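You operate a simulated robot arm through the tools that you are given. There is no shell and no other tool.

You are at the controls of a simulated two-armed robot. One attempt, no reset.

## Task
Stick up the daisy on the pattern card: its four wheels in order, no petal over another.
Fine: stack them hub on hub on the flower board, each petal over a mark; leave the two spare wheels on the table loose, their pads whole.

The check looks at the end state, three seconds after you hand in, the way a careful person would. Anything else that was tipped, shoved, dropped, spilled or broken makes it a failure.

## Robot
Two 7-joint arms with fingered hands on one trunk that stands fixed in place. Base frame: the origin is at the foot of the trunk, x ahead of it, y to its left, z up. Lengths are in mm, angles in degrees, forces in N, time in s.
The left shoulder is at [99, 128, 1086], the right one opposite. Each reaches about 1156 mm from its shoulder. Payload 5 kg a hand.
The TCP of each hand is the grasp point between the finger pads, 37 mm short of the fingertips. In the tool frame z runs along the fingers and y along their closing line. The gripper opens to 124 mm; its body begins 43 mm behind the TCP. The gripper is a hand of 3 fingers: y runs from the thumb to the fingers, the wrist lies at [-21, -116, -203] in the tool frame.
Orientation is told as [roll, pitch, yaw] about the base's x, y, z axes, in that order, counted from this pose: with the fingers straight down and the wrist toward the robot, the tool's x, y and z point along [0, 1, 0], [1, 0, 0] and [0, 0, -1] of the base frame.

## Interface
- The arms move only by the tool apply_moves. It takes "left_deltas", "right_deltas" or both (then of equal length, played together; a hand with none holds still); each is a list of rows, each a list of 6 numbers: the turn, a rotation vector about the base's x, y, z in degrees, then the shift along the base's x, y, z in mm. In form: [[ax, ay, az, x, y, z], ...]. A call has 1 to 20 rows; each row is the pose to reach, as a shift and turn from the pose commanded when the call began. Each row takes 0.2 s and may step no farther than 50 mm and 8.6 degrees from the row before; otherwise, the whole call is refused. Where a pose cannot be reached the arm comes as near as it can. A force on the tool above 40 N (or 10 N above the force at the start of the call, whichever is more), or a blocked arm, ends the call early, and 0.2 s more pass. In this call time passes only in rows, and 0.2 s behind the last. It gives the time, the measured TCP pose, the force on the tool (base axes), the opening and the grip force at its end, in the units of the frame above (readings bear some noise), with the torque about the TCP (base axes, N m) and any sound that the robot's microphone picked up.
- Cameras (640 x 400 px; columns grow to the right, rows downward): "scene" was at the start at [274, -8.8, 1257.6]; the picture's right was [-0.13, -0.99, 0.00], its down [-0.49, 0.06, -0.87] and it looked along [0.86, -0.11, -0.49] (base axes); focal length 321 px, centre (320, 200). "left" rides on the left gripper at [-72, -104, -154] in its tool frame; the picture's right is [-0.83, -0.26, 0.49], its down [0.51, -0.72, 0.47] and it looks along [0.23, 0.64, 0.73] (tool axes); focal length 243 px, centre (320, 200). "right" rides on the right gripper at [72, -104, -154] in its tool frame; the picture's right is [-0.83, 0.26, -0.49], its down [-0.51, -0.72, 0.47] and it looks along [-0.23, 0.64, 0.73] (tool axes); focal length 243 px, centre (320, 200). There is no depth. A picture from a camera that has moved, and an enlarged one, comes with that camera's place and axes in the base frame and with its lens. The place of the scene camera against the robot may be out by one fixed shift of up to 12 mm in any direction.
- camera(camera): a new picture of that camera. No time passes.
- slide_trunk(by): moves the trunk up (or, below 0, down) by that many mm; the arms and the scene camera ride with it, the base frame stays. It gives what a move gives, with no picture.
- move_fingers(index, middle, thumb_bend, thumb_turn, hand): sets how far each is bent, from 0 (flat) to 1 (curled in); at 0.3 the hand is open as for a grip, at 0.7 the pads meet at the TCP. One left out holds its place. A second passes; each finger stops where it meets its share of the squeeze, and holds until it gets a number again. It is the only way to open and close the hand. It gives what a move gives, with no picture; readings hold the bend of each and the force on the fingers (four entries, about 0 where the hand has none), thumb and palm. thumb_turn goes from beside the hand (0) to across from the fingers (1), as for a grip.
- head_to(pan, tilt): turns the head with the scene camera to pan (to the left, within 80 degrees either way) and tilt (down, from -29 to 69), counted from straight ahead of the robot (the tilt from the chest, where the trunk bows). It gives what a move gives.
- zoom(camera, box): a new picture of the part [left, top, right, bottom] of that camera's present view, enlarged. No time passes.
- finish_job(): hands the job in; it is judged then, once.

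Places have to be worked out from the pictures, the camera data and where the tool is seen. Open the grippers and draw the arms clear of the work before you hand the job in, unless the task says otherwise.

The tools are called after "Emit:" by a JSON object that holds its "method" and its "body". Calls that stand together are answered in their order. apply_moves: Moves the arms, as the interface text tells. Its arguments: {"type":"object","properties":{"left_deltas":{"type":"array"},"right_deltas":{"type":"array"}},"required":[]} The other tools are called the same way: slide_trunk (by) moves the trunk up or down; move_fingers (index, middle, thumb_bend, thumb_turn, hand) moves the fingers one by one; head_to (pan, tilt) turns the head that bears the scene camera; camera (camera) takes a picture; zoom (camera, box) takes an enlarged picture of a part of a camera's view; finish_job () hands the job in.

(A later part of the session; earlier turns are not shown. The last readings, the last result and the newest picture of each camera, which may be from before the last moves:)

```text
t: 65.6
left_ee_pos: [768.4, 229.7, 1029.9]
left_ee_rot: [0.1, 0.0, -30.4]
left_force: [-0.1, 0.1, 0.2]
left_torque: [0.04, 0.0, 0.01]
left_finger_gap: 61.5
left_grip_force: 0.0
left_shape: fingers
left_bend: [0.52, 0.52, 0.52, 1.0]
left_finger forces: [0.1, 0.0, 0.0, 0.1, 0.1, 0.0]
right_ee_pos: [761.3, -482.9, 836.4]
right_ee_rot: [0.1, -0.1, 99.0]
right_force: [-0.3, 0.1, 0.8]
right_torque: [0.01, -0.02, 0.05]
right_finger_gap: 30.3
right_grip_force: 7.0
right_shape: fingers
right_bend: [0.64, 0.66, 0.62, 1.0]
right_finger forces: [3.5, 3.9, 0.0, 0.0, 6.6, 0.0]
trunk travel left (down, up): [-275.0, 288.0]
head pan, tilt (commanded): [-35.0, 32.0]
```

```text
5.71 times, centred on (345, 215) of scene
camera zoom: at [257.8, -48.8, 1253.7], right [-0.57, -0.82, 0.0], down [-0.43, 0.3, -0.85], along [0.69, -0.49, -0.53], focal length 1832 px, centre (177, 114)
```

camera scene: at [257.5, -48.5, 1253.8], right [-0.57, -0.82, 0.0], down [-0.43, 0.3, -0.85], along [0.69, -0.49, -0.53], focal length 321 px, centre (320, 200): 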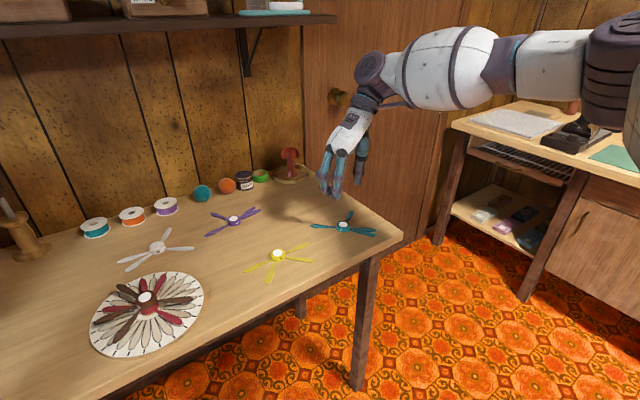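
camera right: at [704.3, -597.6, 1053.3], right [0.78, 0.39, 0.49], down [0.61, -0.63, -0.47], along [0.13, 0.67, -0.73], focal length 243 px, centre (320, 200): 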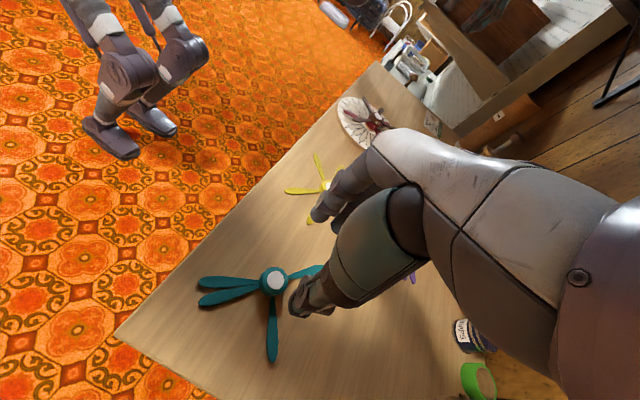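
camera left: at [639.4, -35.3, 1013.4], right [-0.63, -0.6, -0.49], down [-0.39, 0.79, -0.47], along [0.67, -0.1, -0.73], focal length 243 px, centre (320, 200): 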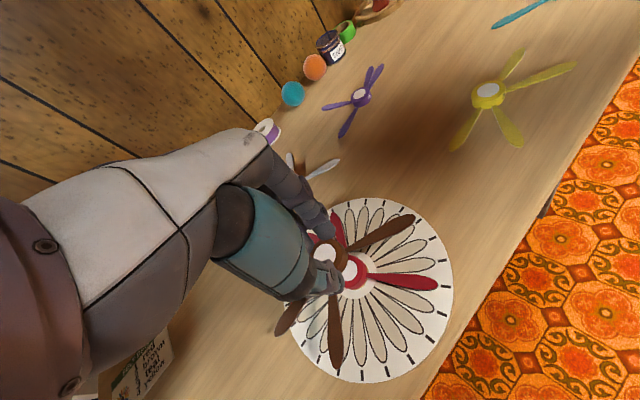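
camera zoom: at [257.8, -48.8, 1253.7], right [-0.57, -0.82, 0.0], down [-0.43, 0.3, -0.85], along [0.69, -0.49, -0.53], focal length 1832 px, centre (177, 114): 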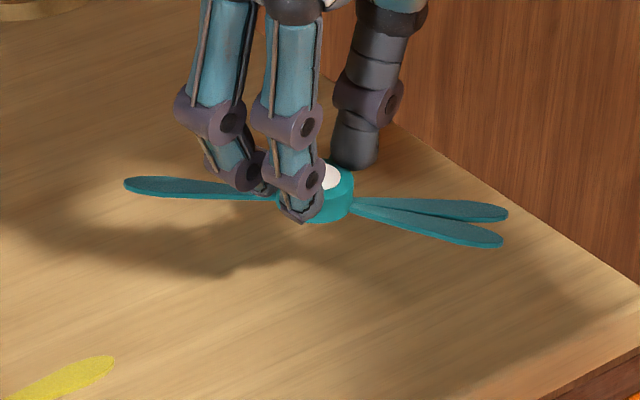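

Teal is held level; in-hand phase ≈ 3.1°, so it needs −33.9°. I'll raise it and carry it over the stack with that turn.

Emit:
{"method": "apply_moves", "body": {"right_deltas": [[0, 0, 0, 0, 0, 12], [0, 0, 0, 0, 4, 26], [0, 0, -1, 0, 16, 38], [0, 0, -3, 0, 40, 44], [0, 0, -5.5, 1, 70, 44], [0, 0, -8, 1, 102, 44], [0, 0, -10.5, 1, 134, 44], [0, 0, -13, 2, 166, 44], [0, 0, -15.5, 2, 198, 44], [0, 0, -18, 2, 230, 44], [0, 0, -20.5, 3, 262, 44], [0, 0, -23, 3, 294, 44], [0, 0, -25.5, 3, 326, 44], [0, 0, -28, 4, 358, 44], [0, 0, -30, 4, 390, 44], [0, 0, -32, 4, 420, 44], [0, 0, -33.3, 4.5, 445, 44], [0, 0, -33.9, 4.5, 458, 44], [0, 0, -33.9, 4.5, 462, 44], [0, 0, -33.9, 4.5, 462, 44]]}}

Emit:
{"method": "head_to", "body": {"pan": 5, "tilt": 28}}

Emit:
{"method": "camera", "body": {"camera": "scene"}}

Emit:
{"method": "camera", "body": {"camera": "right"}}

Emit:
{"method": "camera", "body": {"camera": "left"}}

```text
t: 69.8
left_ee_pos: [767.7, 229.9, 1029.9]
left_ee_rot: [0.0, -0.1, -30.4]
left_force: [-0.9, -0.1, -0.3]
left_torque: [0.02, 0.02, -0.03]
left_finger_gap: 61.1
left_grip_force: 0.0
left_shape: fingers
left_bend: [0.52, 0.52, 0.52, 1.0]
left_finger forces: [0.0, 0.0, 0.1, 0.0, 0.1, 0.1]
right_ee_pos: [763.0, -19.4, 881.8]
right_ee_rot: [-0.1, -0.1, 65.2]
right_force: [-0.1, 0.3, -0.4]
right_torque: [-0.01, 0.0, 0.04]
right_finger_gap: 13.0
right_grip_force: 0.0
right_shape: fingers
right_bend: [0.68, 0.69, 0.68, 1.0]
right_finger forces: [0.0, 0.0, 0.0, 0.0, 0.1, 0.0]
trunk travel left (down, up): [-275.0, 288.0]
head pan, tilt (commanded): [-35.0, 32.0]
```

```text
t: 70.8
left_ee_pos: [767.8, 229.9, 1028.5]
left_ee_rot: [0.1, -0.1, -30.4]
left_force: [-0.1, -0.4, 0.0]
left_torque: [0.02, -0.01, 0.01]
left_finger_gap: 61.4
left_grip_force: 0.0
left_shape: fingers
left_bend: [0.52, 0.52, 0.52, 1.0]
left_finger forces: [0.0, 0.0, 0.1, 0.1, 0.1, 0.0]
right_ee_pos: [761.7, -20.4, 881.5]
right_ee_rot: [0.0, 0.1, 65.1]
right_force: [0.5, 0.0, 0.0]
right_torque: [0.02, -0.03, 0.01]
right_finger_gap: 13.2
right_grip_force: 0.0
right_shape: fingers
right_bend: [0.68, 0.69, 0.68, 1.0]
right_finger forces: [0.0, 0.0, 0.0, 0.0, 0.1, 0.1]
trunk travel left (down, up): [-275.0, 288.0]
head pan, tilt (commanded): [5.0, 28.0]
```

```text
taken
camera scene: at [275.0, 10.6, 1260.1], right [0.09, -1.0, 0.0], down [-0.47, -0.04, -0.88], along [0.88, 0.08, -0.47], focal length 321 px, centre (320, 200)
```

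scene: 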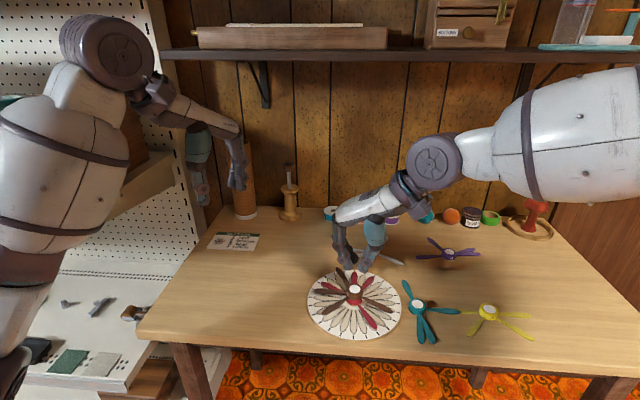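

```text
taken
camera right: at [653.2, -84.9, 1033.5], right [0.86, -0.11, 0.49], down [0.16, -0.87, -0.47], along [0.48, 0.48, -0.73], focal length 243 px, centre (320, 200)
```

right: 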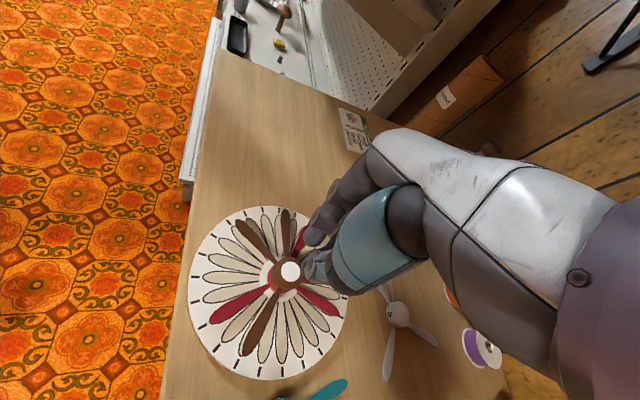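

```text
taken
camera left: at [641.5, 218.2, 1183.3], right [-0.65, -0.58, -0.49], down [-0.37, 0.8, -0.47], along [0.67, -0.12, -0.73], focal length 243 px, centre (320, 200)
```

left: 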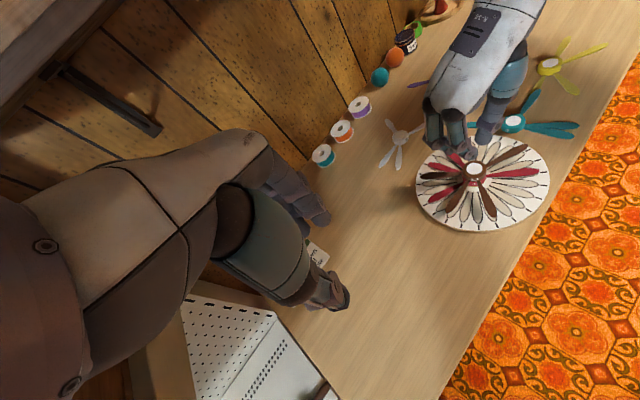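

The teal wheel slipped out in transit and dropped to the table between board and yellow. I'll inspect where and how it landed.

Emit:
{"method": "zoom", "body": {"camera": "scene", "box": [380, 265, 548, 355]}}

Emit:
{"method": "zoom", "body": {"camera": "left", "box": [400, 30, 620, 240]}}

Emit:
{"method": "zoom", "body": {"camera": "scene", "box": [300, 250, 412, 346]}}

```text
3.81 times, centred on (464, 310) of scene
camera zoom: at [275.0, 10.6, 1260.1], right [0.09, -1.0, 0.0], down [-0.47, -0.04, -0.88], along [0.88, 0.08, -0.47], focal length 1221 px, centre (-229, -219)
```

zoom: 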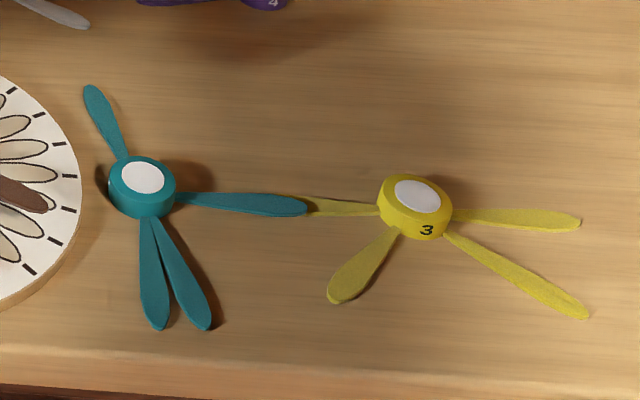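

```text
1.90 times, centred on (510, 135) of left
camera zoom: at [641.5, 218.2, 1183.3], right [-0.65, -0.58, -0.49], down [-0.37, 0.8, -0.47], along [0.67, -0.12, -0.73], focal length 462 px, centre (-42, 324)
```

zoom: 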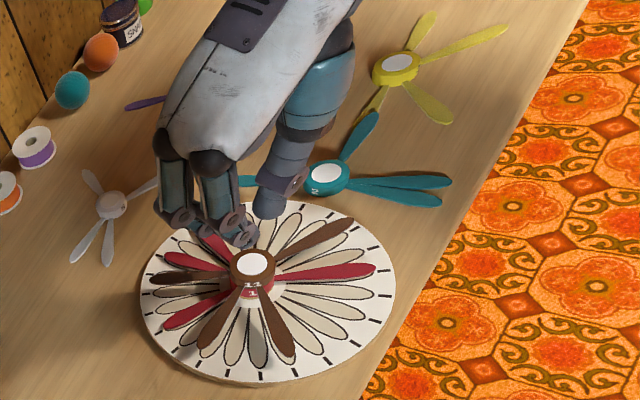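

```text
4.17 times, centred on (356, 298) of scene
camera zoom: at [275.0, 10.6, 1260.1], right [0.09, -1.0, 0.0], down [-0.47, -0.04, -0.88], along [0.88, 0.08, -0.47], focal length 1336 px, centre (170, -208)
```

zoom: 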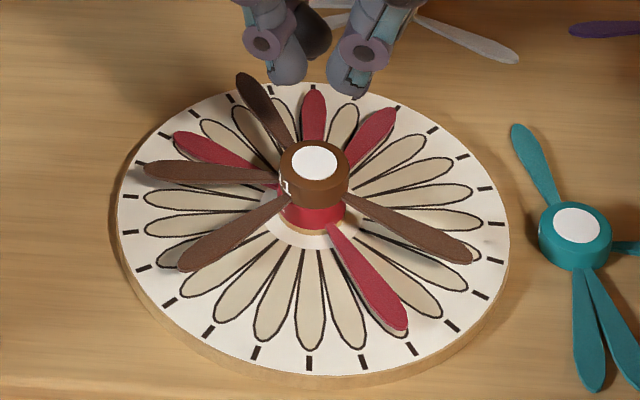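

Teal landed upright and intact at about [759, −150], almost exactly at its target orientation, with a petal lying over yellow's petal tip. First I withdraw the right hand up and to the right; then I'll pick teal with the left hand (yaw ≈ −41°), gripping lower and moving slower.

Emit:
{"method": "apply_moves", "body": {"right_deltas": [[0, 0, 0, 0, 0, 20], [0, 0, 0, 0, 0, 45], [0, 0, 0, -5, -10, 75], [0, 0, 0, -15, -40, 105], [0, 0, 0, -30, -75, 130], [0, 0, 0, -45, -115, 150], [0, 0, 0, -60, -155, 165], [0, 0, 0, -75, -195, 175], [0, 0, 0, -90, -235, 185], [0, 0, 0, -105, -275, 195], [0, 0, 0, -120, -315, 205], [0, 0, 0, -130, -350, 210], [0, 0, 0, -130, -380, 210]]}}

Emit:
{"method": "camera", "body": {"camera": "scene"}}

Emit:
{"method": "camera", "body": {"camera": "right"}}

Emit:
{"method": "zoom", "body": {"camera": "scene", "box": [380, 265, 548, 355]}}

```text
t: 73.6
left_ee_pos: [768.2, 228.2, 1030.3]
left_ee_rot: [0.0, 0.1, -30.4]
left_force: [0.1, -0.1, 0.3]
left_torque: [0.01, -0.02, -0.02]
left_finger_gap: 61.3
left_grip_force: 0.0
left_shape: fingers
left_bend: [0.52, 0.52, 0.52, 1.0]
left_finger forces: [0.0, 0.1, 0.0, 0.1, 0.1, 0.0]
right_ee_pos: [631.8, -400.8, 1092.4]
right_ee_rot: [-0.1, 0.0, 65.2]
right_force: [-0.1, -0.9, 0.8]
right_torque: [0.01, 0.01, -0.01]
right_finger_gap: 13.0
right_grip_force: 0.0
right_shape: fingers
right_bend: [0.68, 0.69, 0.68, 1.0]
right_finger forces: [0.0, 0.1, 0.1, 0.1, 0.0, 0.1]
trunk travel left (down, up): [-275.0, 288.0]
head pan, tilt (commanded): [5.0, 28.0]
```

```text
taken
camera scene: at [275.1, 10.0, 1260.1], right [0.09, -1.0, 0.0], down [-0.47, -0.04, -0.88], along [0.88, 0.08, -0.47], focal length 321 px, centre (320, 200)
```

scene: 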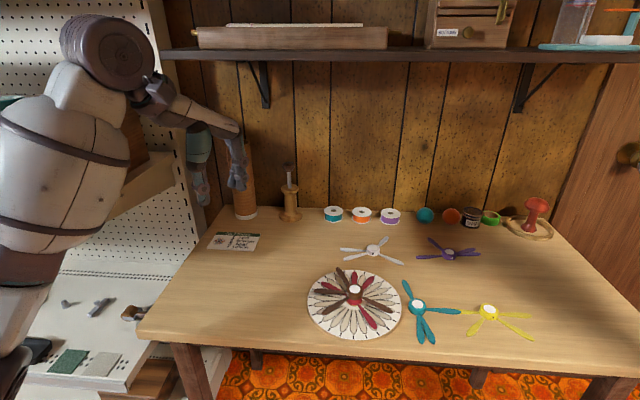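

```text
taken
camera right: at [523.4, -465.8, 1243.2], right [0.86, -0.11, 0.49], down [0.16, -0.87, -0.47], along [0.48, 0.48, -0.73], focal length 243 px, centre (320, 200)
```

right: 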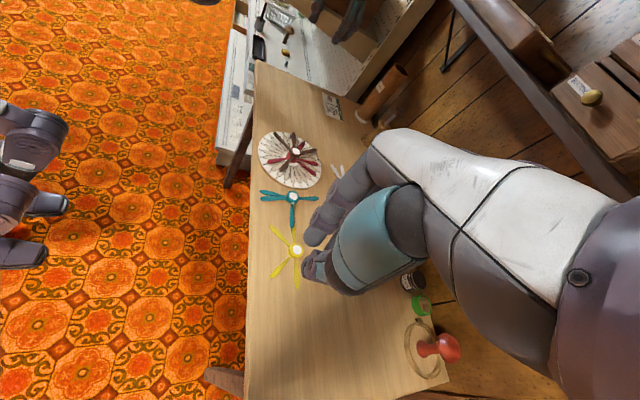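

```text
3.81 times, centred on (464, 310) of scene
camera zoom: at [275.1, 10.0, 1260.1], right [0.09, -1.0, 0.0], down [-0.47, -0.04, -0.88], along [0.88, 0.08, -0.47], focal length 1221 px, centre (-229, -219)
```

zoom: 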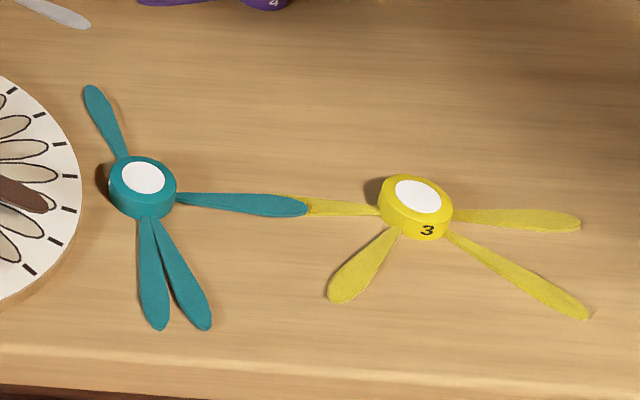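

Teal is stable. I'll bring the left hand above teal (staying high over the stack), yaw −41°, with a slightly narrower opening.

Emit:
{"method": "move_fingers", "body": {"hand": "left", "index": 0.53, "middle": 0.53, "thumb_bend": 0.53}}

Emit:
{"method": "apply_moves", "body": {"left_deltas": [[0, 0, -1, 0, -35, 0], [0, 0, -2, -1, -72, 0], [0, 0, -3, -2, -110, 0], [0, 0, -4, -3, -148, -10], [0, 0, -5, -4, -186, -20], [0, 0, -6, -5, -224, -30], [0, 0, -7, -6, -262, -45], [0, 0, -8, -7, -300, -65], [0, 0, -9, -8, -335, -90], [0, 0, -10, -9, -362, -115], [0, 0, -10.6, -9, -379, -135], [0, 0, -10.6, -9, -379, -135]]}}

Emit:
{"method": "camera", "body": {"camera": "left"}}

Emit:
{"method": "camera", "body": {"camera": "scene"}}

Emit:
{"method": "zoom", "body": {"camera": "right", "box": [240, 110, 360, 290]}}

```text
t: 74.6
left_ee_pos: [767.0, 229.6, 1029.1]
left_ee_rot: [0.0, -0.1, -30.5]
left_force: [-0.6, -0.4, -0.8]
left_torque: [0.0, -0.03, 0.02]
left_finger_gap: 58.8
left_grip_force: 0.0
left_shape: fingers
left_bend: [0.53, 0.53, 0.53, 1.0]
left_finger forces: [0.1, 0.1, 0.0, 0.0, 0.1, 0.1]
right_ee_pos: [633.0, -399.8, 1091.8]
right_ee_rot: [0.0, 0.1, 65.2]
right_force: [-0.3, -0.3, 0.1]
right_torque: [-0.04, 0.0, -0.04]
right_finger_gap: 13.3
right_grip_force: 0.0
right_shape: fingers
right_bend: [0.68, 0.69, 0.68, 1.0]
right_finger forces: [0.0, 0.0, 0.1, 0.0, 0.1, 0.0]
trunk travel left (down, up): [-275.0, 288.0]
head pan, tilt (commanded): [5.0, 28.0]
```

```text
t: 77.2
left_ee_pos: [758.8, -148.4, 893.6]
left_ee_rot: [0.0, 0.1, -41.0]
left_force: [0.0, -0.1, 0.7]
left_torque: [-0.02, -0.04, 0.0]
left_finger_gap: 58.6
left_grip_force: 0.1
left_shape: fingers
left_bend: [0.53, 0.53, 0.53, 1.0]
left_finger forces: [0.0, 0.0, 0.1, 0.1, 0.0, 0.0]
right_ee_pos: [632.0, -398.6, 1092.4]
right_ee_rot: [0.0, 0.0, 65.1]
right_force: [-0.5, -0.4, 0.1]
right_torque: [0.03, -0.01, 0.01]
right_finger_gap: 13.2
right_grip_force: 0.0
right_shape: fingers
right_bend: [0.68, 0.69, 0.68, 1.0]
right_finger forces: [0.0, 0.1, 0.0, 0.0, 0.0, 0.0]
trunk travel left (down, up): [-275.0, 288.0]
head pan, tilt (commanded): [5.0, 28.0]
```

```text
taken
camera left: at [631.8, -134.2, 1047.8], right [-0.74, -0.45, -0.49], down [-0.21, 0.86, -0.47], along [0.64, -0.25, -0.73], focal length 243 px, centre (320, 200)
```

left: 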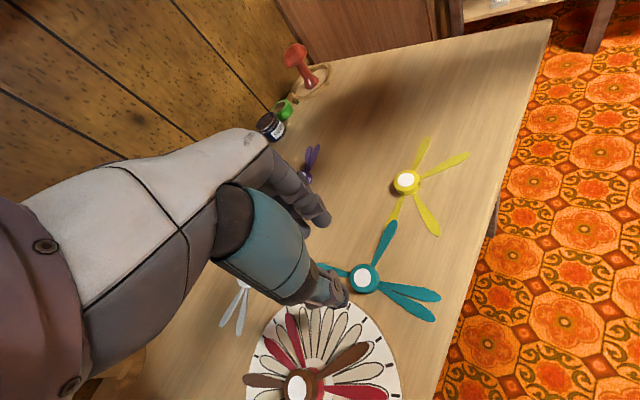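

```text
taken
camera scene: at [274.8, 10.8, 1260.2], right [0.09, -1.0, 0.0], down [-0.47, -0.04, -0.88], along [0.88, 0.08, -0.47], focal length 321 px, centre (320, 200)
```

scene: 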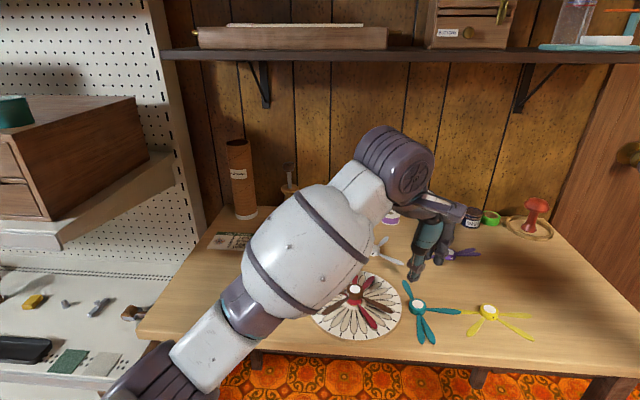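

```text
2.22 times, centred on (300, 200) of right
camera zoom: at [523.3, -464.5, 1243.8], right [0.86, -0.11, 0.49], down [0.16, -0.87, -0.47], along [0.48, 0.48, -0.73], focal length 539 px, centre (364, 200)
```

zoom: 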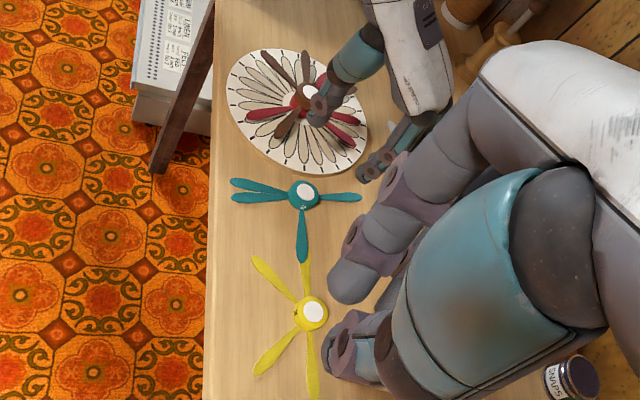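

Zoom in to locate teal exactly from the left hand camera.

Emit:
{"method": "zoom", "body": {"camera": "left", "box": [310, 210, 460, 340]}}

Emit:
{"method": "zoom", "body": {"camera": "scene", "box": [390, 270, 480, 350]}}

```text
3.08 times, centred on (385, 275) of left
camera zoom: at [631.8, -134.2, 1047.8], right [-0.74, -0.45, -0.49], down [-0.21, 0.86, -0.47], along [0.64, -0.25, -0.73], focal length 746 px, centre (120, -31)
```

zoom: 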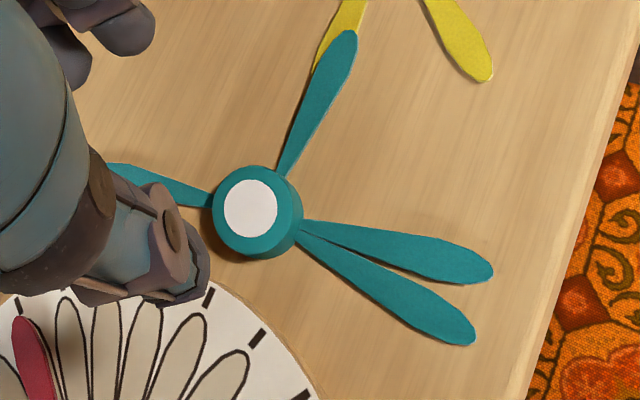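

```text
5.00 times, centred on (435, 310) of scene
camera zoom: at [274.8, 10.8, 1260.2], right [0.09, -1.0, 0.0], down [-0.47, -0.04, -0.88], along [0.88, 0.08, -0.47], focal length 1603 px, centre (-255, -350)
```

zoom: 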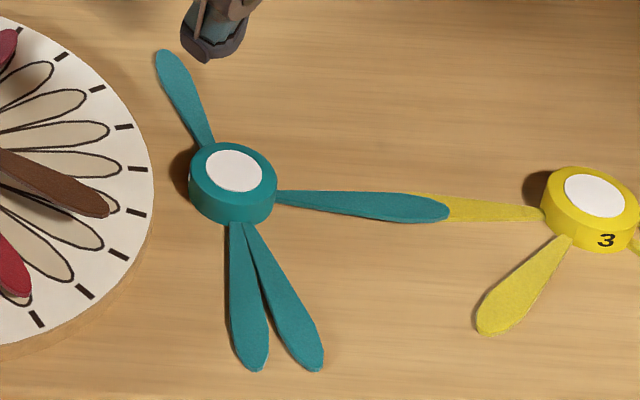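

Teal hub at [760.0, −149.2], with its orientation only 3.3° short of target. Descend to z≈811.

Emit:
{"method": "apply_moves", "body": {"left_deltas": [[0, 0, 0, 0.8, -0.5, -20], [0, 0, 0, 1.6, -0.9, -40], [0, 0, 0, 1.6, -0.9, -60], [0, 0, 0, 1.6, -0.9, -75], [0, 0, 0, 1.6, -0.9, -82], [0, 0, 0, 1.6, -0.9, -82]]}}

Emit:
{"method": "zoom", "body": {"camera": "left", "box": [260, 190, 400, 360]}}

Emit:
{"method": "zoom", "body": {"camera": "scene", "box": [370, 250, 460, 330]}}

Emit:
{"method": "zoom", "body": {"camera": "right", "box": [250, 120, 340, 220]}}

```text
t: 78.6
left_ee_pos: [758.5, -148.9, 811.2]
left_ee_rot: [0.1, 0.1, -41.1]
left_force: [-0.7, -0.5, 0.1]
left_torque: [0.01, -0.02, 0.03]
left_finger_gap: 58.7
left_grip_force: 0.0
left_shape: fingers
left_bend: [0.53, 0.53, 0.53, 1.0]
left_finger forces: [0.1, 0.1, 0.0, 0.0, 0.0, 0.1]
right_ee_pos: [632.0, -399.5, 1092.8]
right_ee_rot: [0.0, 0.1, 65.1]
right_force: [-0.2, -0.1, -0.2]
right_torque: [0.02, 0.01, 0.04]
right_finger_gap: 13.3
right_grip_force: 0.0
right_shape: fingers
right_bend: [0.68, 0.69, 0.68, 1.0]
right_finger forces: [0.0, 0.0, 0.0, 0.0, 0.0, 0.0]
trunk travel left (down, up): [-275.0, 288.0]
head pan, tilt (commanded): [5.0, 28.0]
```

```text
2.35 times, centred on (330, 275) of left
camera zoom: at [632.6, -136.2, 964.7], right [-0.74, -0.45, -0.49], down [-0.21, 0.86, -0.47], along [0.64, -0.25, -0.73], focal length 571 px, centre (296, 24)
```

zoom: 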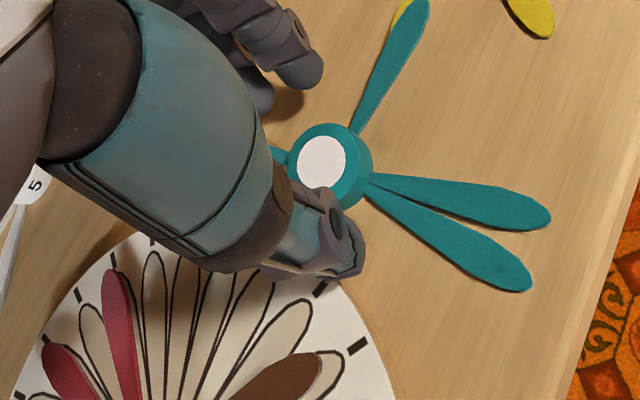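

```text
5.00 times, centred on (415, 290) of scene
camera zoom: at [275.0, 10.7, 1260.1], right [0.09, -1.0, 0.0], down [-0.47, -0.04, -0.88], along [0.88, 0.08, -0.47], focal length 1603 px, centre (-155, -250)
```

zoom: 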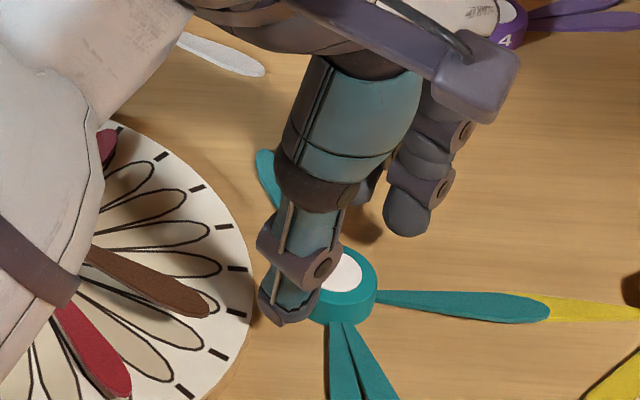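

```text
4.00 times, centred on (295, 170) of right
camera zoom: at [523.5, -464.7, 1243.6], right [0.86, -0.11, 0.49], down [0.16, -0.87, -0.47], along [0.48, 0.48, -0.73], focal length 970 px, centre (420, 320)
```

zoom: 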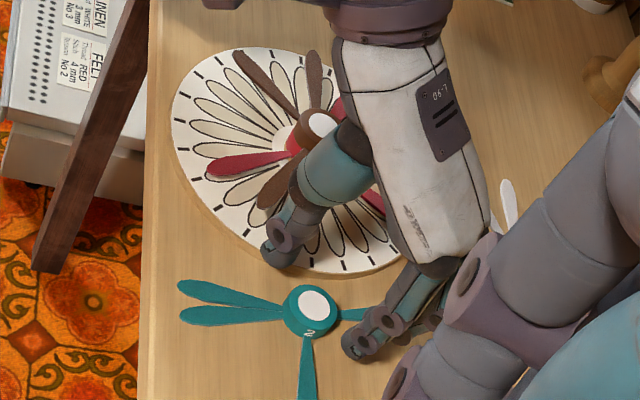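

Hub needs +1 mm x relative to the hand. Lower to ~802 and check thumb clearance to the board edge.

Emit:
{"method": "apply_moves", "body": {"left_deltas": [[0, 0, 0, 0.5, 0, -4], [0, 0, 0, 1, 0, -8], [0, 0, 0, 1, 0, -9], [0, 0, 0, 1, 0, -9]]}}

Emit:
{"method": "zoom", "body": {"camera": "left", "box": [260, 190, 400, 360]}}

Emit:
{"method": "zoom", "body": {"camera": "scene", "box": [390, 270, 460, 330]}}

Emit:
{"method": "zoom", "body": {"camera": "right", "box": [270, 150, 330, 210]}}

```text
t: 79.6
left_ee_pos: [759.9, -149.4, 801.6]
left_ee_rot: [-0.1, 0.0, -41.0]
left_force: [-0.1, -0.4, 0.5]
left_torque: [-0.01, 0.02, 0.0]
left_finger_gap: 58.6
left_grip_force: 0.0
left_shape: fingers
left_bend: [0.53, 0.53, 0.53, 1.0]
left_finger forces: [0.0, 0.0, 0.0, 0.0, 0.0, 0.1]
right_ee_pos: [632.6, -399.1, 1092.5]
right_ee_rot: [0.0, -0.1, 65.0]
right_force: [-0.2, 0.0, -0.4]
right_torque: [0.02, 0.01, -0.04]
right_finger_gap: 13.3
right_grip_force: 0.0
right_shape: fingers
right_bend: [0.68, 0.69, 0.68, 1.0]
right_finger forces: [0.1, 0.1, 0.1, 0.0, 0.0, 0.0]
trunk travel left (down, up): [-275.0, 288.0]
head pan, tilt (commanded): [5.0, 28.0]
```

```text
2.35 times, centred on (330, 275) of left
camera zoom: at [633.8, -136.1, 956.3], right [-0.74, -0.46, -0.49], down [-0.21, 0.86, -0.47], along [0.64, -0.25, -0.73], focal length 571 px, centre (296, 24)
```

zoom: 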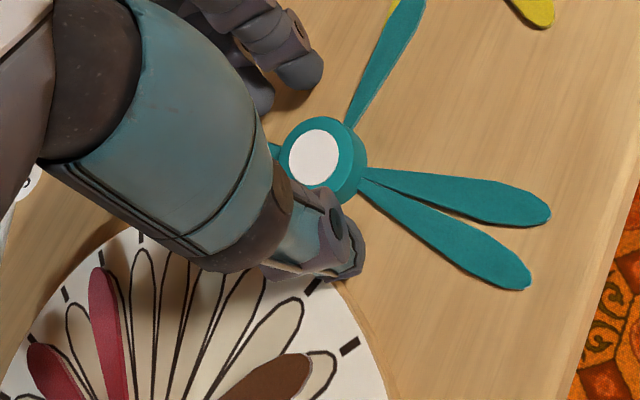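

```text
6.67 times, centred on (425, 300) of scene
camera zoom: at [275.0, 10.7, 1260.1], right [0.09, -1.0, 0.0], down [-0.47, -0.04, -0.88], along [0.88, 0.08, -0.47], focal length 2137 px, centre (-380, -467)
```

zoom: 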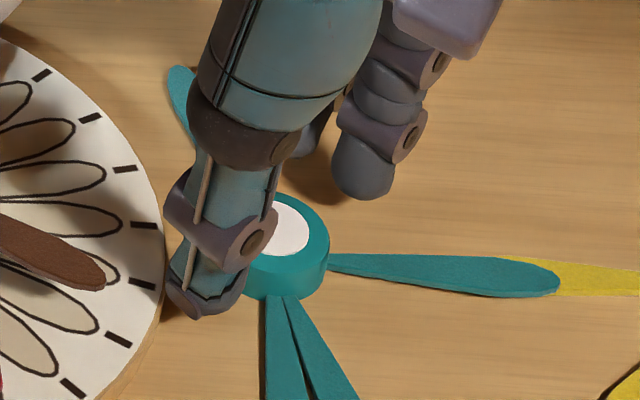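

```text
6.67 times, centred on (300, 180) of right
camera zoom: at [523.5, -464.7, 1243.6], right [0.86, -0.11, 0.49], down [0.16, -0.87, -0.47], along [0.48, 0.48, -0.73], focal length 1618 px, centre (453, 333)
```

zoom: 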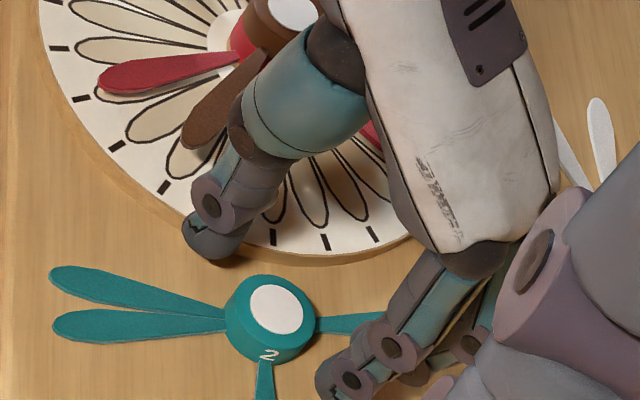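

The thumb would come down right beside the board's rim, so I narrow the opening a little (still ~8 mm clearance to the hub) before lowering.

Emit:
{"method": "move_fingers", "body": {"hand": "left", "index": 0.55, "middle": 0.55, "thumb_bend": 0.565}}

Emit:
{"method": "apply_moves", "body": {"left_deltas": [[0, 0, 0, 0.2, -0.2, -2], [0, 0, 0, 0.2, -0.2, -4], [0, 0, 0, 0.2, -0.2, -4]]}}

Emit:
{"method": "zoom", "body": {"camera": "left", "box": [260, 190, 400, 360]}}

Emit:
{"method": "zoom", "body": {"camera": "scene", "box": [390, 270, 460, 330]}}

Emit:
{"method": "zoom", "body": {"camera": "right", "box": [270, 150, 330, 210]}}

```text
t: 80.6
left_ee_pos: [760.2, -148.9, 802.8]
left_ee_rot: [-0.1, 0.0, -40.9]
left_force: [1.0, 0.4, 0.2]
left_torque: [-0.01, 0.02, -0.01]
left_finger_gap: 51.0
left_grip_force: 0.0
left_shape: fingers
left_bend: [0.55, 0.55, 0.56, 1.0]
left_finger forces: [0.0, 0.0, 0.0, 0.0, 0.1, 0.1]
right_ee_pos: [633.4, -398.8, 1092.3]
right_ee_rot: [-0.1, 0.0, 65.1]
right_force: [0.4, 0.4, -0.3]
right_torque: [0.01, -0.01, -0.03]
right_finger_gap: 13.0
right_grip_force: 0.1
right_shape: fingers
right_bend: [0.68, 0.69, 0.68, 1.0]
right_finger forces: [0.0, 0.1, 0.0, 0.0, 0.0, 0.0]
trunk travel left (down, up): [-275.0, 288.0]
head pan, tilt (commanded): [5.0, 28.0]
```

```text
t: 81.4
left_ee_pos: [761.7, -149.7, 798.7]
left_ee_rot: [0.0, 0.0, -41.0]
left_force: [-0.2, -0.8, -0.3]
left_torque: [0.01, 0.06, -0.01]
left_finger_gap: 51.1
left_grip_force: 0.1
left_shape: fingers
left_bend: [0.55, 0.55, 0.56, 1.0]
left_finger forces: [0.2, 0.1, 0.0, 0.0, 0.1, 0.0]
right_ee_pos: [632.6, -398.7, 1092.0]
right_ee_rot: [0.0, -0.1, 65.1]
right_force: [-1.3, 0.1, -0.7]
right_torque: [0.0, 0.0, -0.02]
right_finger_gap: 13.0
right_grip_force: 0.1
right_shape: fingers
right_bend: [0.68, 0.69, 0.68, 1.0]
right_finger forces: [0.0, 0.0, 0.1, 0.0, 0.0, 0.0]
trunk travel left (down, up): [-275.0, 288.0]
head pan, tilt (commanded): [5.0, 28.0]
```

```text
2.35 times, centred on (330, 275) of left
camera zoom: at [635.1, -137.0, 951.9], right [-0.74, -0.45, -0.49], down [-0.21, 0.86, -0.47], along [0.64, -0.25, -0.73], focal length 571 px, centre (296, 24)
```

zoom: 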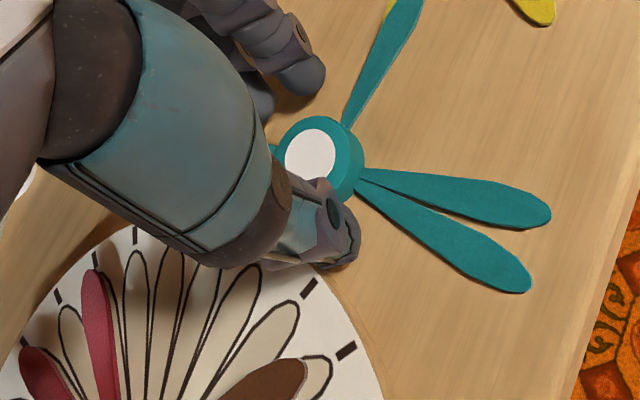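

```text
6.67 times, centred on (425, 300) of scene
camera zoom: at [275.0, 10.7, 1260.1], right [0.09, -1.0, 0.0], down [-0.47, -0.04, -0.88], along [0.88, 0.08, -0.47], focal length 2137 px, centre (-380, -467)
```

zoom: 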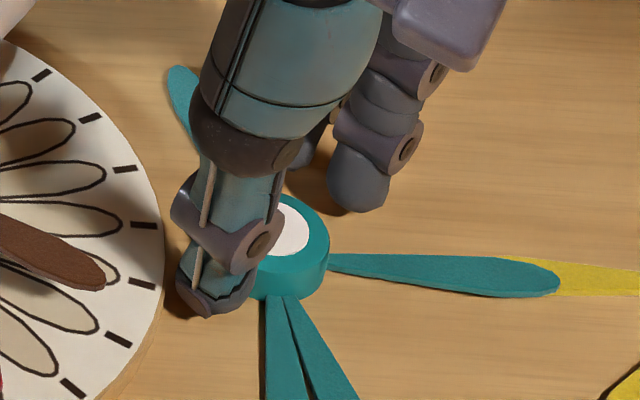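

```text
6.67 times, centred on (300, 180) of right
camera zoom: at [523.5, -464.7, 1243.6], right [0.86, -0.11, 0.49], down [0.16, -0.87, -0.47], along [0.48, 0.48, -0.73], focal length 1618 px, centre (453, 333)
```

zoom: 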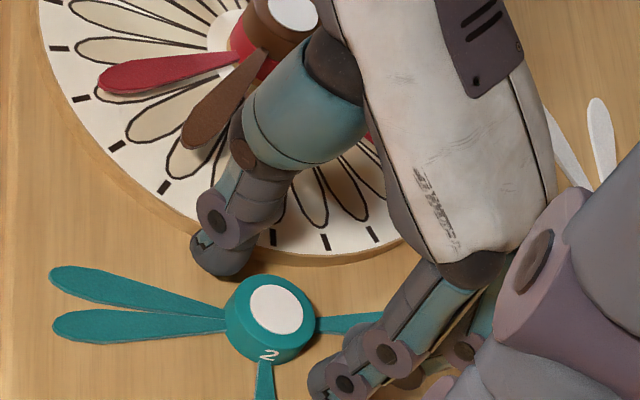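

Hub centered (offset < 0.6 mm). Lower the last 3.3 mm and check finger forces.

Emit:
{"method": "apply_moves", "body": {"left_deltas": [[0, 0, 0, 0, -0.3, -1.2], [0, 0, 0, 0, -0.3, -2.4], [0, 0, 0, 0, -0.3, -3.4], [0, 0, 0, 0, -0.3, -3.4]]}}

Emit:
{"method": "zoom", "body": {"camera": "left", "box": [260, 190, 400, 360]}}

Emit:
{"method": "zoom", "body": {"camera": "scene", "box": [390, 270, 460, 330]}}

Emit:
{"method": "zoom", "body": {"camera": "right", "box": [270, 150, 330, 210]}}

```text
t: 82.4
left_ee_pos: [760.4, -151.4, 795.9]
left_ee_rot: [0.0, 0.0, -41.0]
left_force: [-0.1, 0.6, 0.2]
left_torque: [-0.05, -0.01, -0.02]
left_finger_gap: 51.2
left_grip_force: 0.1
left_shape: fingers
left_bend: [0.55, 0.55, 0.56, 1.0]
left_finger forces: [0.0, 0.1, 0.0, 0.0, 0.1, 0.0]
right_ee_pos: [631.7, -399.5, 1092.6]
right_ee_rot: [0.0, 0.1, 65.0]
right_force: [0.2, 0.2, -0.1]
right_torque: [-0.02, 0.03, -0.02]
right_finger_gap: 13.0
right_grip_force: 0.1
right_shape: fingers
right_bend: [0.68, 0.69, 0.68, 1.0]
right_finger forces: [0.0, 0.0, 0.0, 0.1, 0.1, 0.0]
trunk travel left (down, up): [-275.0, 288.0]
head pan, tilt (commanded): [5.0, 28.0]
```

```text
2.35 times, centred on (330, 275) of left
camera zoom: at [634.5, -138.5, 949.2], right [-0.74, -0.45, -0.49], down [-0.21, 0.86, -0.47], along [0.64, -0.25, -0.73], focal length 571 px, centre (296, 24)
```

zoom: 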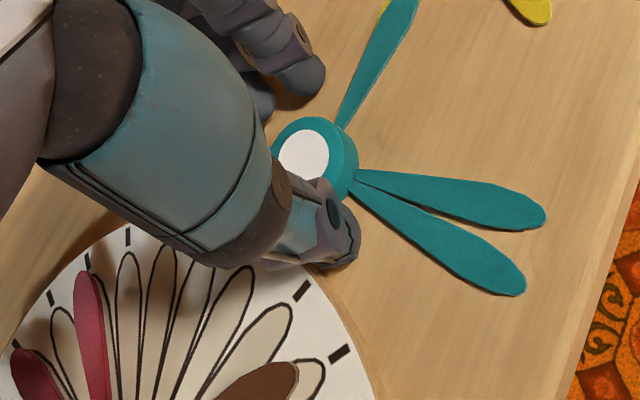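

```text
6.67 times, centred on (425, 300) of scene
camera zoom: at [275.0, 10.7, 1260.1], right [0.09, -1.0, 0.0], down [-0.47, -0.04, -0.88], along [0.88, 0.08, -0.47], focal length 2137 px, centre (-380, -467)
```

zoom: 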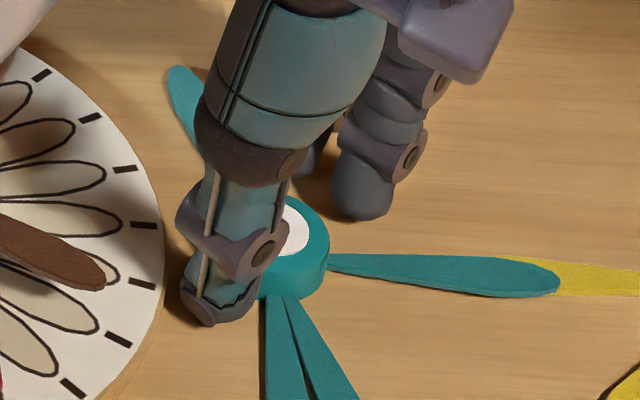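

```text
6.67 times, centred on (300, 180) of right
camera zoom: at [523.5, -464.7, 1243.6], right [0.86, -0.11, 0.49], down [0.16, -0.87, -0.47], along [0.48, 0.48, -0.73], focal length 1618 px, centre (453, 333)
```

zoom: 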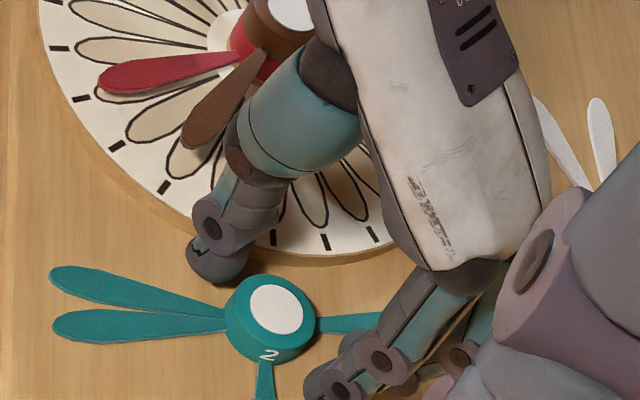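

Trim (+0.8, +1.6) and lower 0.7 mm, then close to contact.

Emit:
{"method": "apply_moves", "body": {"left_deltas": [[0, 0, 0, 0.4, 0.8, -0.4], [0, 0, 0, 0.8, 1.6, -0.7], [0, 0, 0, 0.8, 1.6, -0.7]]}}

Emit:
{"method": "move_fingers", "body": {"hand": "left", "index": 0.63, "middle": 0.64, "thumb_bend": 0.63}}

Emit:
{"method": "zoom", "body": {"camera": "left", "box": [260, 190, 400, 360]}}

Emit:
{"method": "zoom", "body": {"camera": "scene", "box": [390, 270, 460, 330]}}

Emit:
{"method": "zoom", "body": {"camera": "right", "box": [270, 150, 330, 210]}}

```text
t: 83.2
left_ee_pos: [761.6, -149.7, 794.1]
left_ee_rot: [0.1, 0.0, -41.0]
left_force: [0.8, -0.3, -0.1]
left_torque: [0.0, -0.04, 0.06]
left_finger_gap: 51.1
left_grip_force: 0.1
left_shape: fingers
left_bend: [0.55, 0.55, 0.56, 1.0]
left_finger forces: [0.1, 0.0, 0.0, 0.1, 0.1, 0.1]
right_ee_pos: [633.4, -399.4, 1092.4]
right_ee_rot: [0.0, 0.1, 65.2]
right_force: [0.3, 1.1, -0.1]
right_torque: [-0.03, 0.01, -0.01]
right_finger_gap: 13.3
right_grip_force: 0.0
right_shape: fingers
right_bend: [0.68, 0.69, 0.68, 1.0]
right_finger forces: [0.0, 0.0, 0.1, 0.0, 0.0, 0.0]
trunk travel left (down, up): [-275.0, 288.0]
head pan, tilt (commanded): [5.0, 28.0]
```

```text
t: 84.2
left_ee_pos: [760.7, -149.0, 795.6]
left_ee_rot: [-0.1, 0.0, -41.0]
left_force: [0.0, 0.0, 0.5]
left_torque: [-0.03, 0.02, 0.0]
left_finger_gap: 34.8
left_grip_force: 3.5
left_shape: fingers
left_bend: [0.61, 0.63, 0.61, 1.0]
left_finger forces: [1.5, 2.0, 0.1, 0.0, 3.4, 0.0]
right_ee_pos: [633.3, -399.4, 1092.0]
right_ee_rot: [0.0, 0.0, 65.1]
right_force: [-0.9, -1.0, 0.7]
right_torque: [-0.01, -0.02, -0.01]
right_finger_gap: 13.2
right_grip_force: 0.0
right_shape: fingers
right_bend: [0.68, 0.69, 0.68, 1.0]
right_finger forces: [0.1, 0.0, 0.1, 0.0, 0.1, 0.1]
trunk travel left (down, up): [-275.0, 288.0]
head pan, tilt (commanded): [5.0, 28.0]
```

```text
2.35 times, centred on (330, 275) of left
camera zoom: at [634.9, -136.6, 948.6], right [-0.74, -0.45, -0.49], down [-0.21, 0.86, -0.47], along [0.64, -0.25, -0.73], focal length 571 px, centre (296, 24)
```

zoom: 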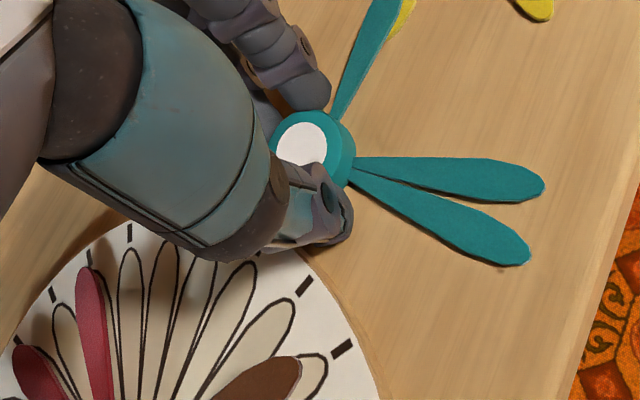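

```text
6.67 times, centred on (425, 300) of scene
camera zoom: at [275.0, 10.6, 1260.1], right [0.09, -1.0, 0.0], down [-0.47, -0.04, -0.88], along [0.88, 0.08, -0.47], focal length 2137 px, centre (-380, -467)
```

zoom: 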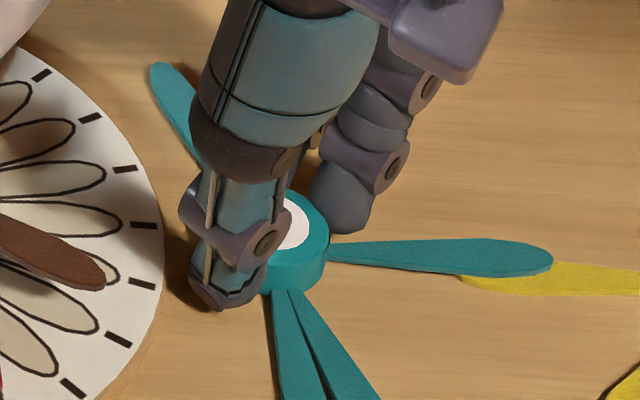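

```text
6.67 times, centred on (300, 180) of right
camera zoom: at [523.5, -464.7, 1243.6], right [0.86, -0.11, 0.49], down [0.16, -0.87, -0.47], along [0.48, 0.48, -0.73], focal length 1618 px, centre (453, 333)
```

zoom: 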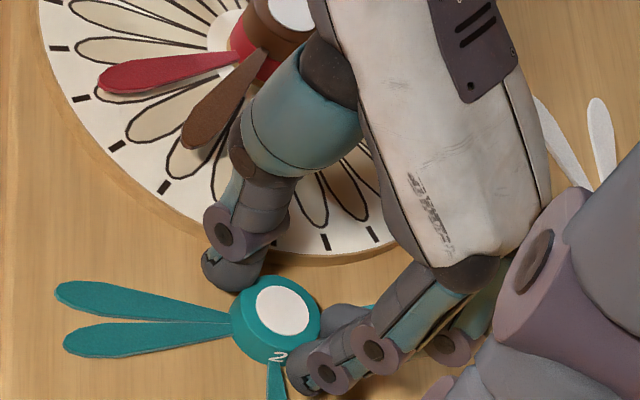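

Contact made; the wheel turned a few degrees as the fingers closed, which I'll re-measure. Squeeze a bit harder than before and lift very slowly.

Emit:
{"method": "move_fingers", "body": {"hand": "left", "index": 0.69, "middle": 0.7, "thumb_bend": 0.69}}

Emit:
{"method": "apply_moves", "body": {"left_deltas": [[0, 0, 0, 0, 0, 2], [0, 0, 0, 0, 0, 4], [0, 0, 0, 0, 0, 7], [0, 0, 0, 0, 0, 11], [0, 0, 0, 0, 0, 16], [0, 0, 0, 0, 0, 22], [0, 0, 0, 0, 0, 29], [0, 0, 0, 0, 0, 36], [0, 0, 0, 0, 0, 40], [0, 0, 0, 0, 0, 40]]}}

Emit:
{"method": "zoom", "body": {"camera": "left", "box": [260, 190, 430, 360]}}

Emit:
{"method": "zoom", "body": {"camera": "scene", "box": [380, 250, 480, 330]}}

Emit:
{"method": "zoom", "body": {"camera": "right", "box": [250, 130, 340, 240]}}

```text
t: 85.2
left_ee_pos: [762.1, -148.9, 795.6]
left_ee_rot: [0.1, 0.0, -41.0]
left_force: [0.1, -0.4, -0.7]
left_torque: [-0.01, 0.02, -0.01]
left_finger_gap: 32.6
left_grip_force: 11.7
left_shape: fingers
left_bend: [0.63, 0.66, 0.61, 1.0]
left_finger forces: [5.1, 6.2, 0.0, 0.0, 11.6, 0.0]
right_ee_pos: [631.5, -399.5, 1092.8]
right_ee_rot: [0.0, 0.0, 65.1]
right_force: [-0.1, 0.8, 0.2]
right_torque: [-0.01, -0.01, 0.03]
right_finger_gap: 13.2
right_grip_force: 0.1
right_shape: fingers
right_bend: [0.68, 0.69, 0.68, 1.0]
right_finger forces: [0.0, 0.1, 0.0, 0.0, 0.1, 0.0]
trunk travel left (down, up): [-275.0, 288.0]
head pan, tilt (commanded): [5.0, 28.0]
```

```text
t: 87.4
left_ee_pos: [761.2, -149.2, 834.3]
left_ee_rot: [0.0, 0.0, -41.0]
left_force: [-0.3, -0.3, 0.0]
left_torque: [0.03, 0.0, 0.02]
left_finger_gap: 32.7
left_grip_force: 11.5
left_shape: fingers
left_bend: [0.63, 0.66, 0.61, 1.0]
left_finger forces: [5.3, 6.2, 0.0, 0.1, 11.5, 0.1]
right_ee_pos: [633.2, -400.1, 1093.0]
right_ee_rot: [0.0, 0.1, 65.1]
right_force: [-1.2, 0.1, 0.4]
right_torque: [-0.02, 0.01, 0.01]
right_finger_gap: 13.4
right_grip_force: 0.0
right_shape: fingers
right_bend: [0.68, 0.69, 0.68, 1.0]
right_finger forces: [0.0, 0.0, 0.0, 0.0, 0.0, 0.0]
trunk travel left (down, up): [-275.0, 288.0]
head pan, tilt (commanded): [5.0, 28.0]
```

```text
2.35 times, centred on (345, 275) of left
camera zoom: at [634.1, -135.4, 988.7], right [-0.74, -0.45, -0.49], down [-0.21, 0.86, -0.47], along [0.64, -0.25, -0.73], focal length 571 px, centre (261, 24)
```

zoom: 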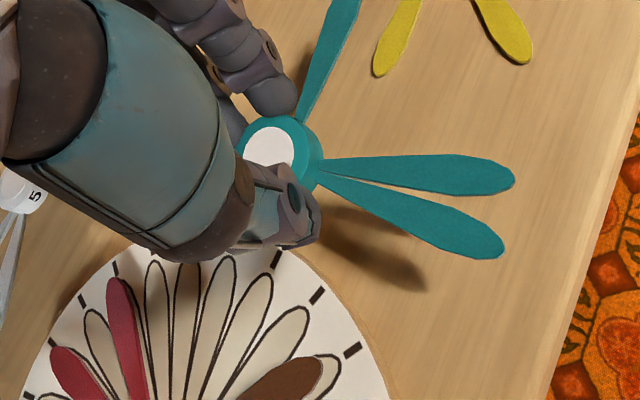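

```text
5.00 times, centred on (430, 290) of scene
camera zoom: at [275.0, 10.6, 1260.1], right [0.09, -1.0, 0.0], down [-0.47, -0.04, -0.88], along [0.88, 0.08, -0.47], focal length 1603 px, centre (-230, -250)
```

zoom: 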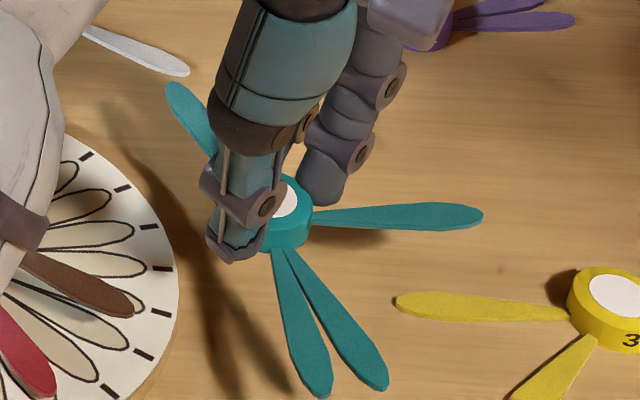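

```text
3.64 times, centred on (295, 185) of right
camera zoom: at [523.5, -464.7, 1243.6], right [0.86, -0.11, 0.49], down [0.16, -0.87, -0.47], along [0.48, 0.48, -0.73], focal length 882 px, centre (411, 254)
```

zoom: 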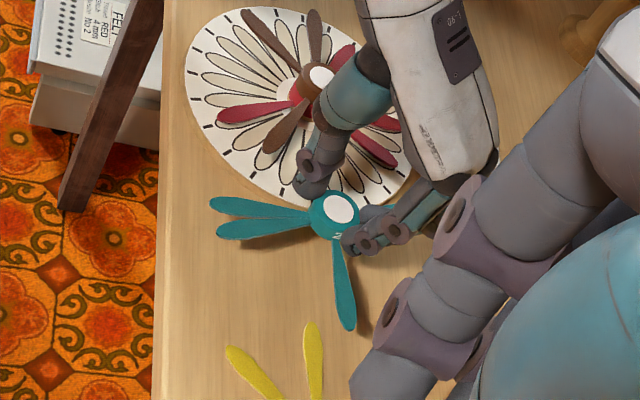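

Teal held firmly (11.5 N), oriented ~4° past target. Raise, then move slowly over the stack with a −4° turn.

Emit:
{"method": "apply_moves", "body": {"left_deltas": [[0, 0, 0, 0, 0, 8], [0, 0, 0, 0, 0, 18], [0, 0, 0, 0, 0, 28], [0, 0, 0, 0, 2, 34], [0, 0, 0, 0, 8, 36], [0, 0, -0.5, 0, 18, 36], [0, 0, -1, 1, 30, 36], [0, 0, -1.5, 1, 42, 36], [0, 0, -2, 2, 54, 36], [0, 0, -2.5, 2, 66, 36], [0, 0, -3, 3, 78, 36], [0, 0, -3.5, 3, 90, 36], [0, 0, -4, 4, 102, 36], [0, 0, -4, 4, 113, 36], [0, 0, -4, 4, 121, 36], [0, 0, -4, 4, 126, 36], [0, 0, -4, 4, 128, 36], [0, 0, -4, 4, 128, 36]]}}

Emit:
{"method": "zoom", "body": {"camera": "scene", "box": [300, 235, 412, 346]}}

Emit:
{"method": "zoom", "body": {"camera": "right", "box": [240, 90, 350, 220]}}

Emit:
{"method": "zoom", "body": {"camera": "left", "box": [260, 180, 470, 400]}}

```text
t: 91.2
left_ee_pos: [764.3, -21.2, 871.7]
left_ee_rot: [0.0, 0.0, -45.1]
left_force: [0.5, 0.1, -0.2]
left_torque: [-0.02, 0.0, 0.02]
left_finger_gap: 32.8
left_grip_force: 11.3
left_shape: fingers
left_bend: [0.63, 0.66, 0.61, 1.0]
left_finger forces: [5.2, 6.5, 0.0, 0.1, 11.5, 0.1]
right_ee_pos: [632.5, -399.6, 1092.7]
right_ee_rot: [0.0, 0.0, 65.2]
right_force: [0.4, 0.4, 0.7]
right_torque: [0.02, -0.05, 0.01]
right_finger_gap: 13.2
right_grip_force: 0.0
right_shape: fingers
right_bend: [0.68, 0.69, 0.68, 1.0]
right_finger forces: [0.1, 0.0, 0.1, 0.0, 0.0, 0.1]
trunk travel left (down, up): [-275.0, 288.0]
head pan, tilt (commanded): [5.0, 28.0]
```

```text
3.60 times, centred on (356, 290) of scene
camera zoom: at [275.1, 10.6, 1260.1], right [0.09, -1.0, 0.0], down [-0.47, -0.04, -0.88], along [0.88, 0.08, -0.47], focal length 1155 px, centre (190, -126)
```

zoom: 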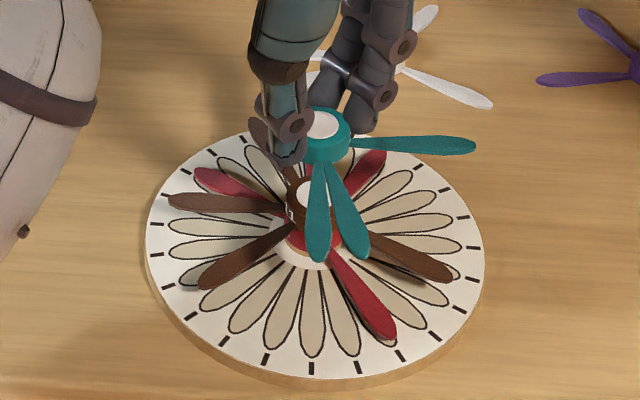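

```text
3.08 times, centred on (295, 155) of right
camera zoom: at [523.6, -464.7, 1243.5], right [0.86, -0.11, 0.49], down [0.16, -0.87, -0.47], along [0.48, 0.48, -0.73], focal length 746 px, centre (397, 338)
```

zoom: 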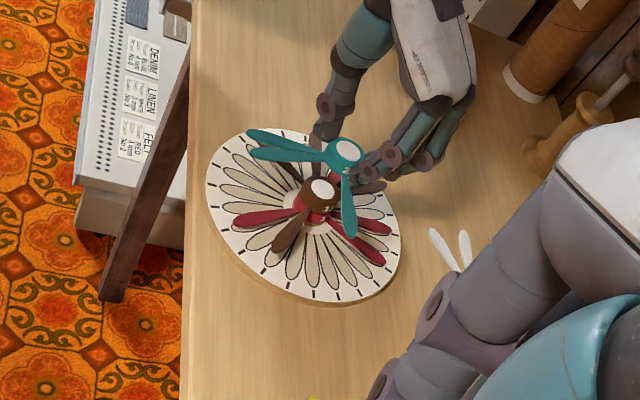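

```text
1.82 times, centred on (365, 290) of left
camera zoom: at [639.6, 0.8, 1025.2], right [-0.77, -0.4, -0.49], down [-0.15, 0.87, -0.47], along [0.62, -0.29, -0.73], focal length 441 px, centre (238, 36)
```

zoom: 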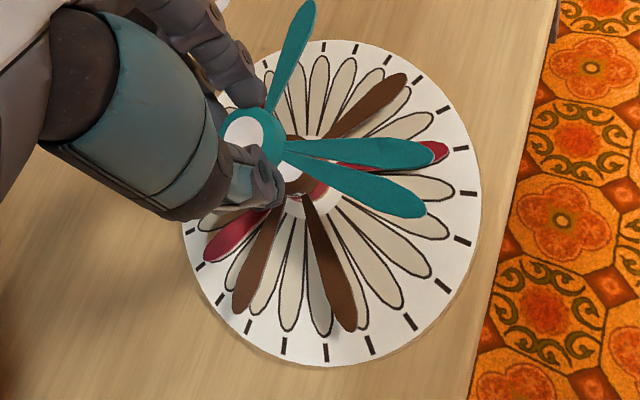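

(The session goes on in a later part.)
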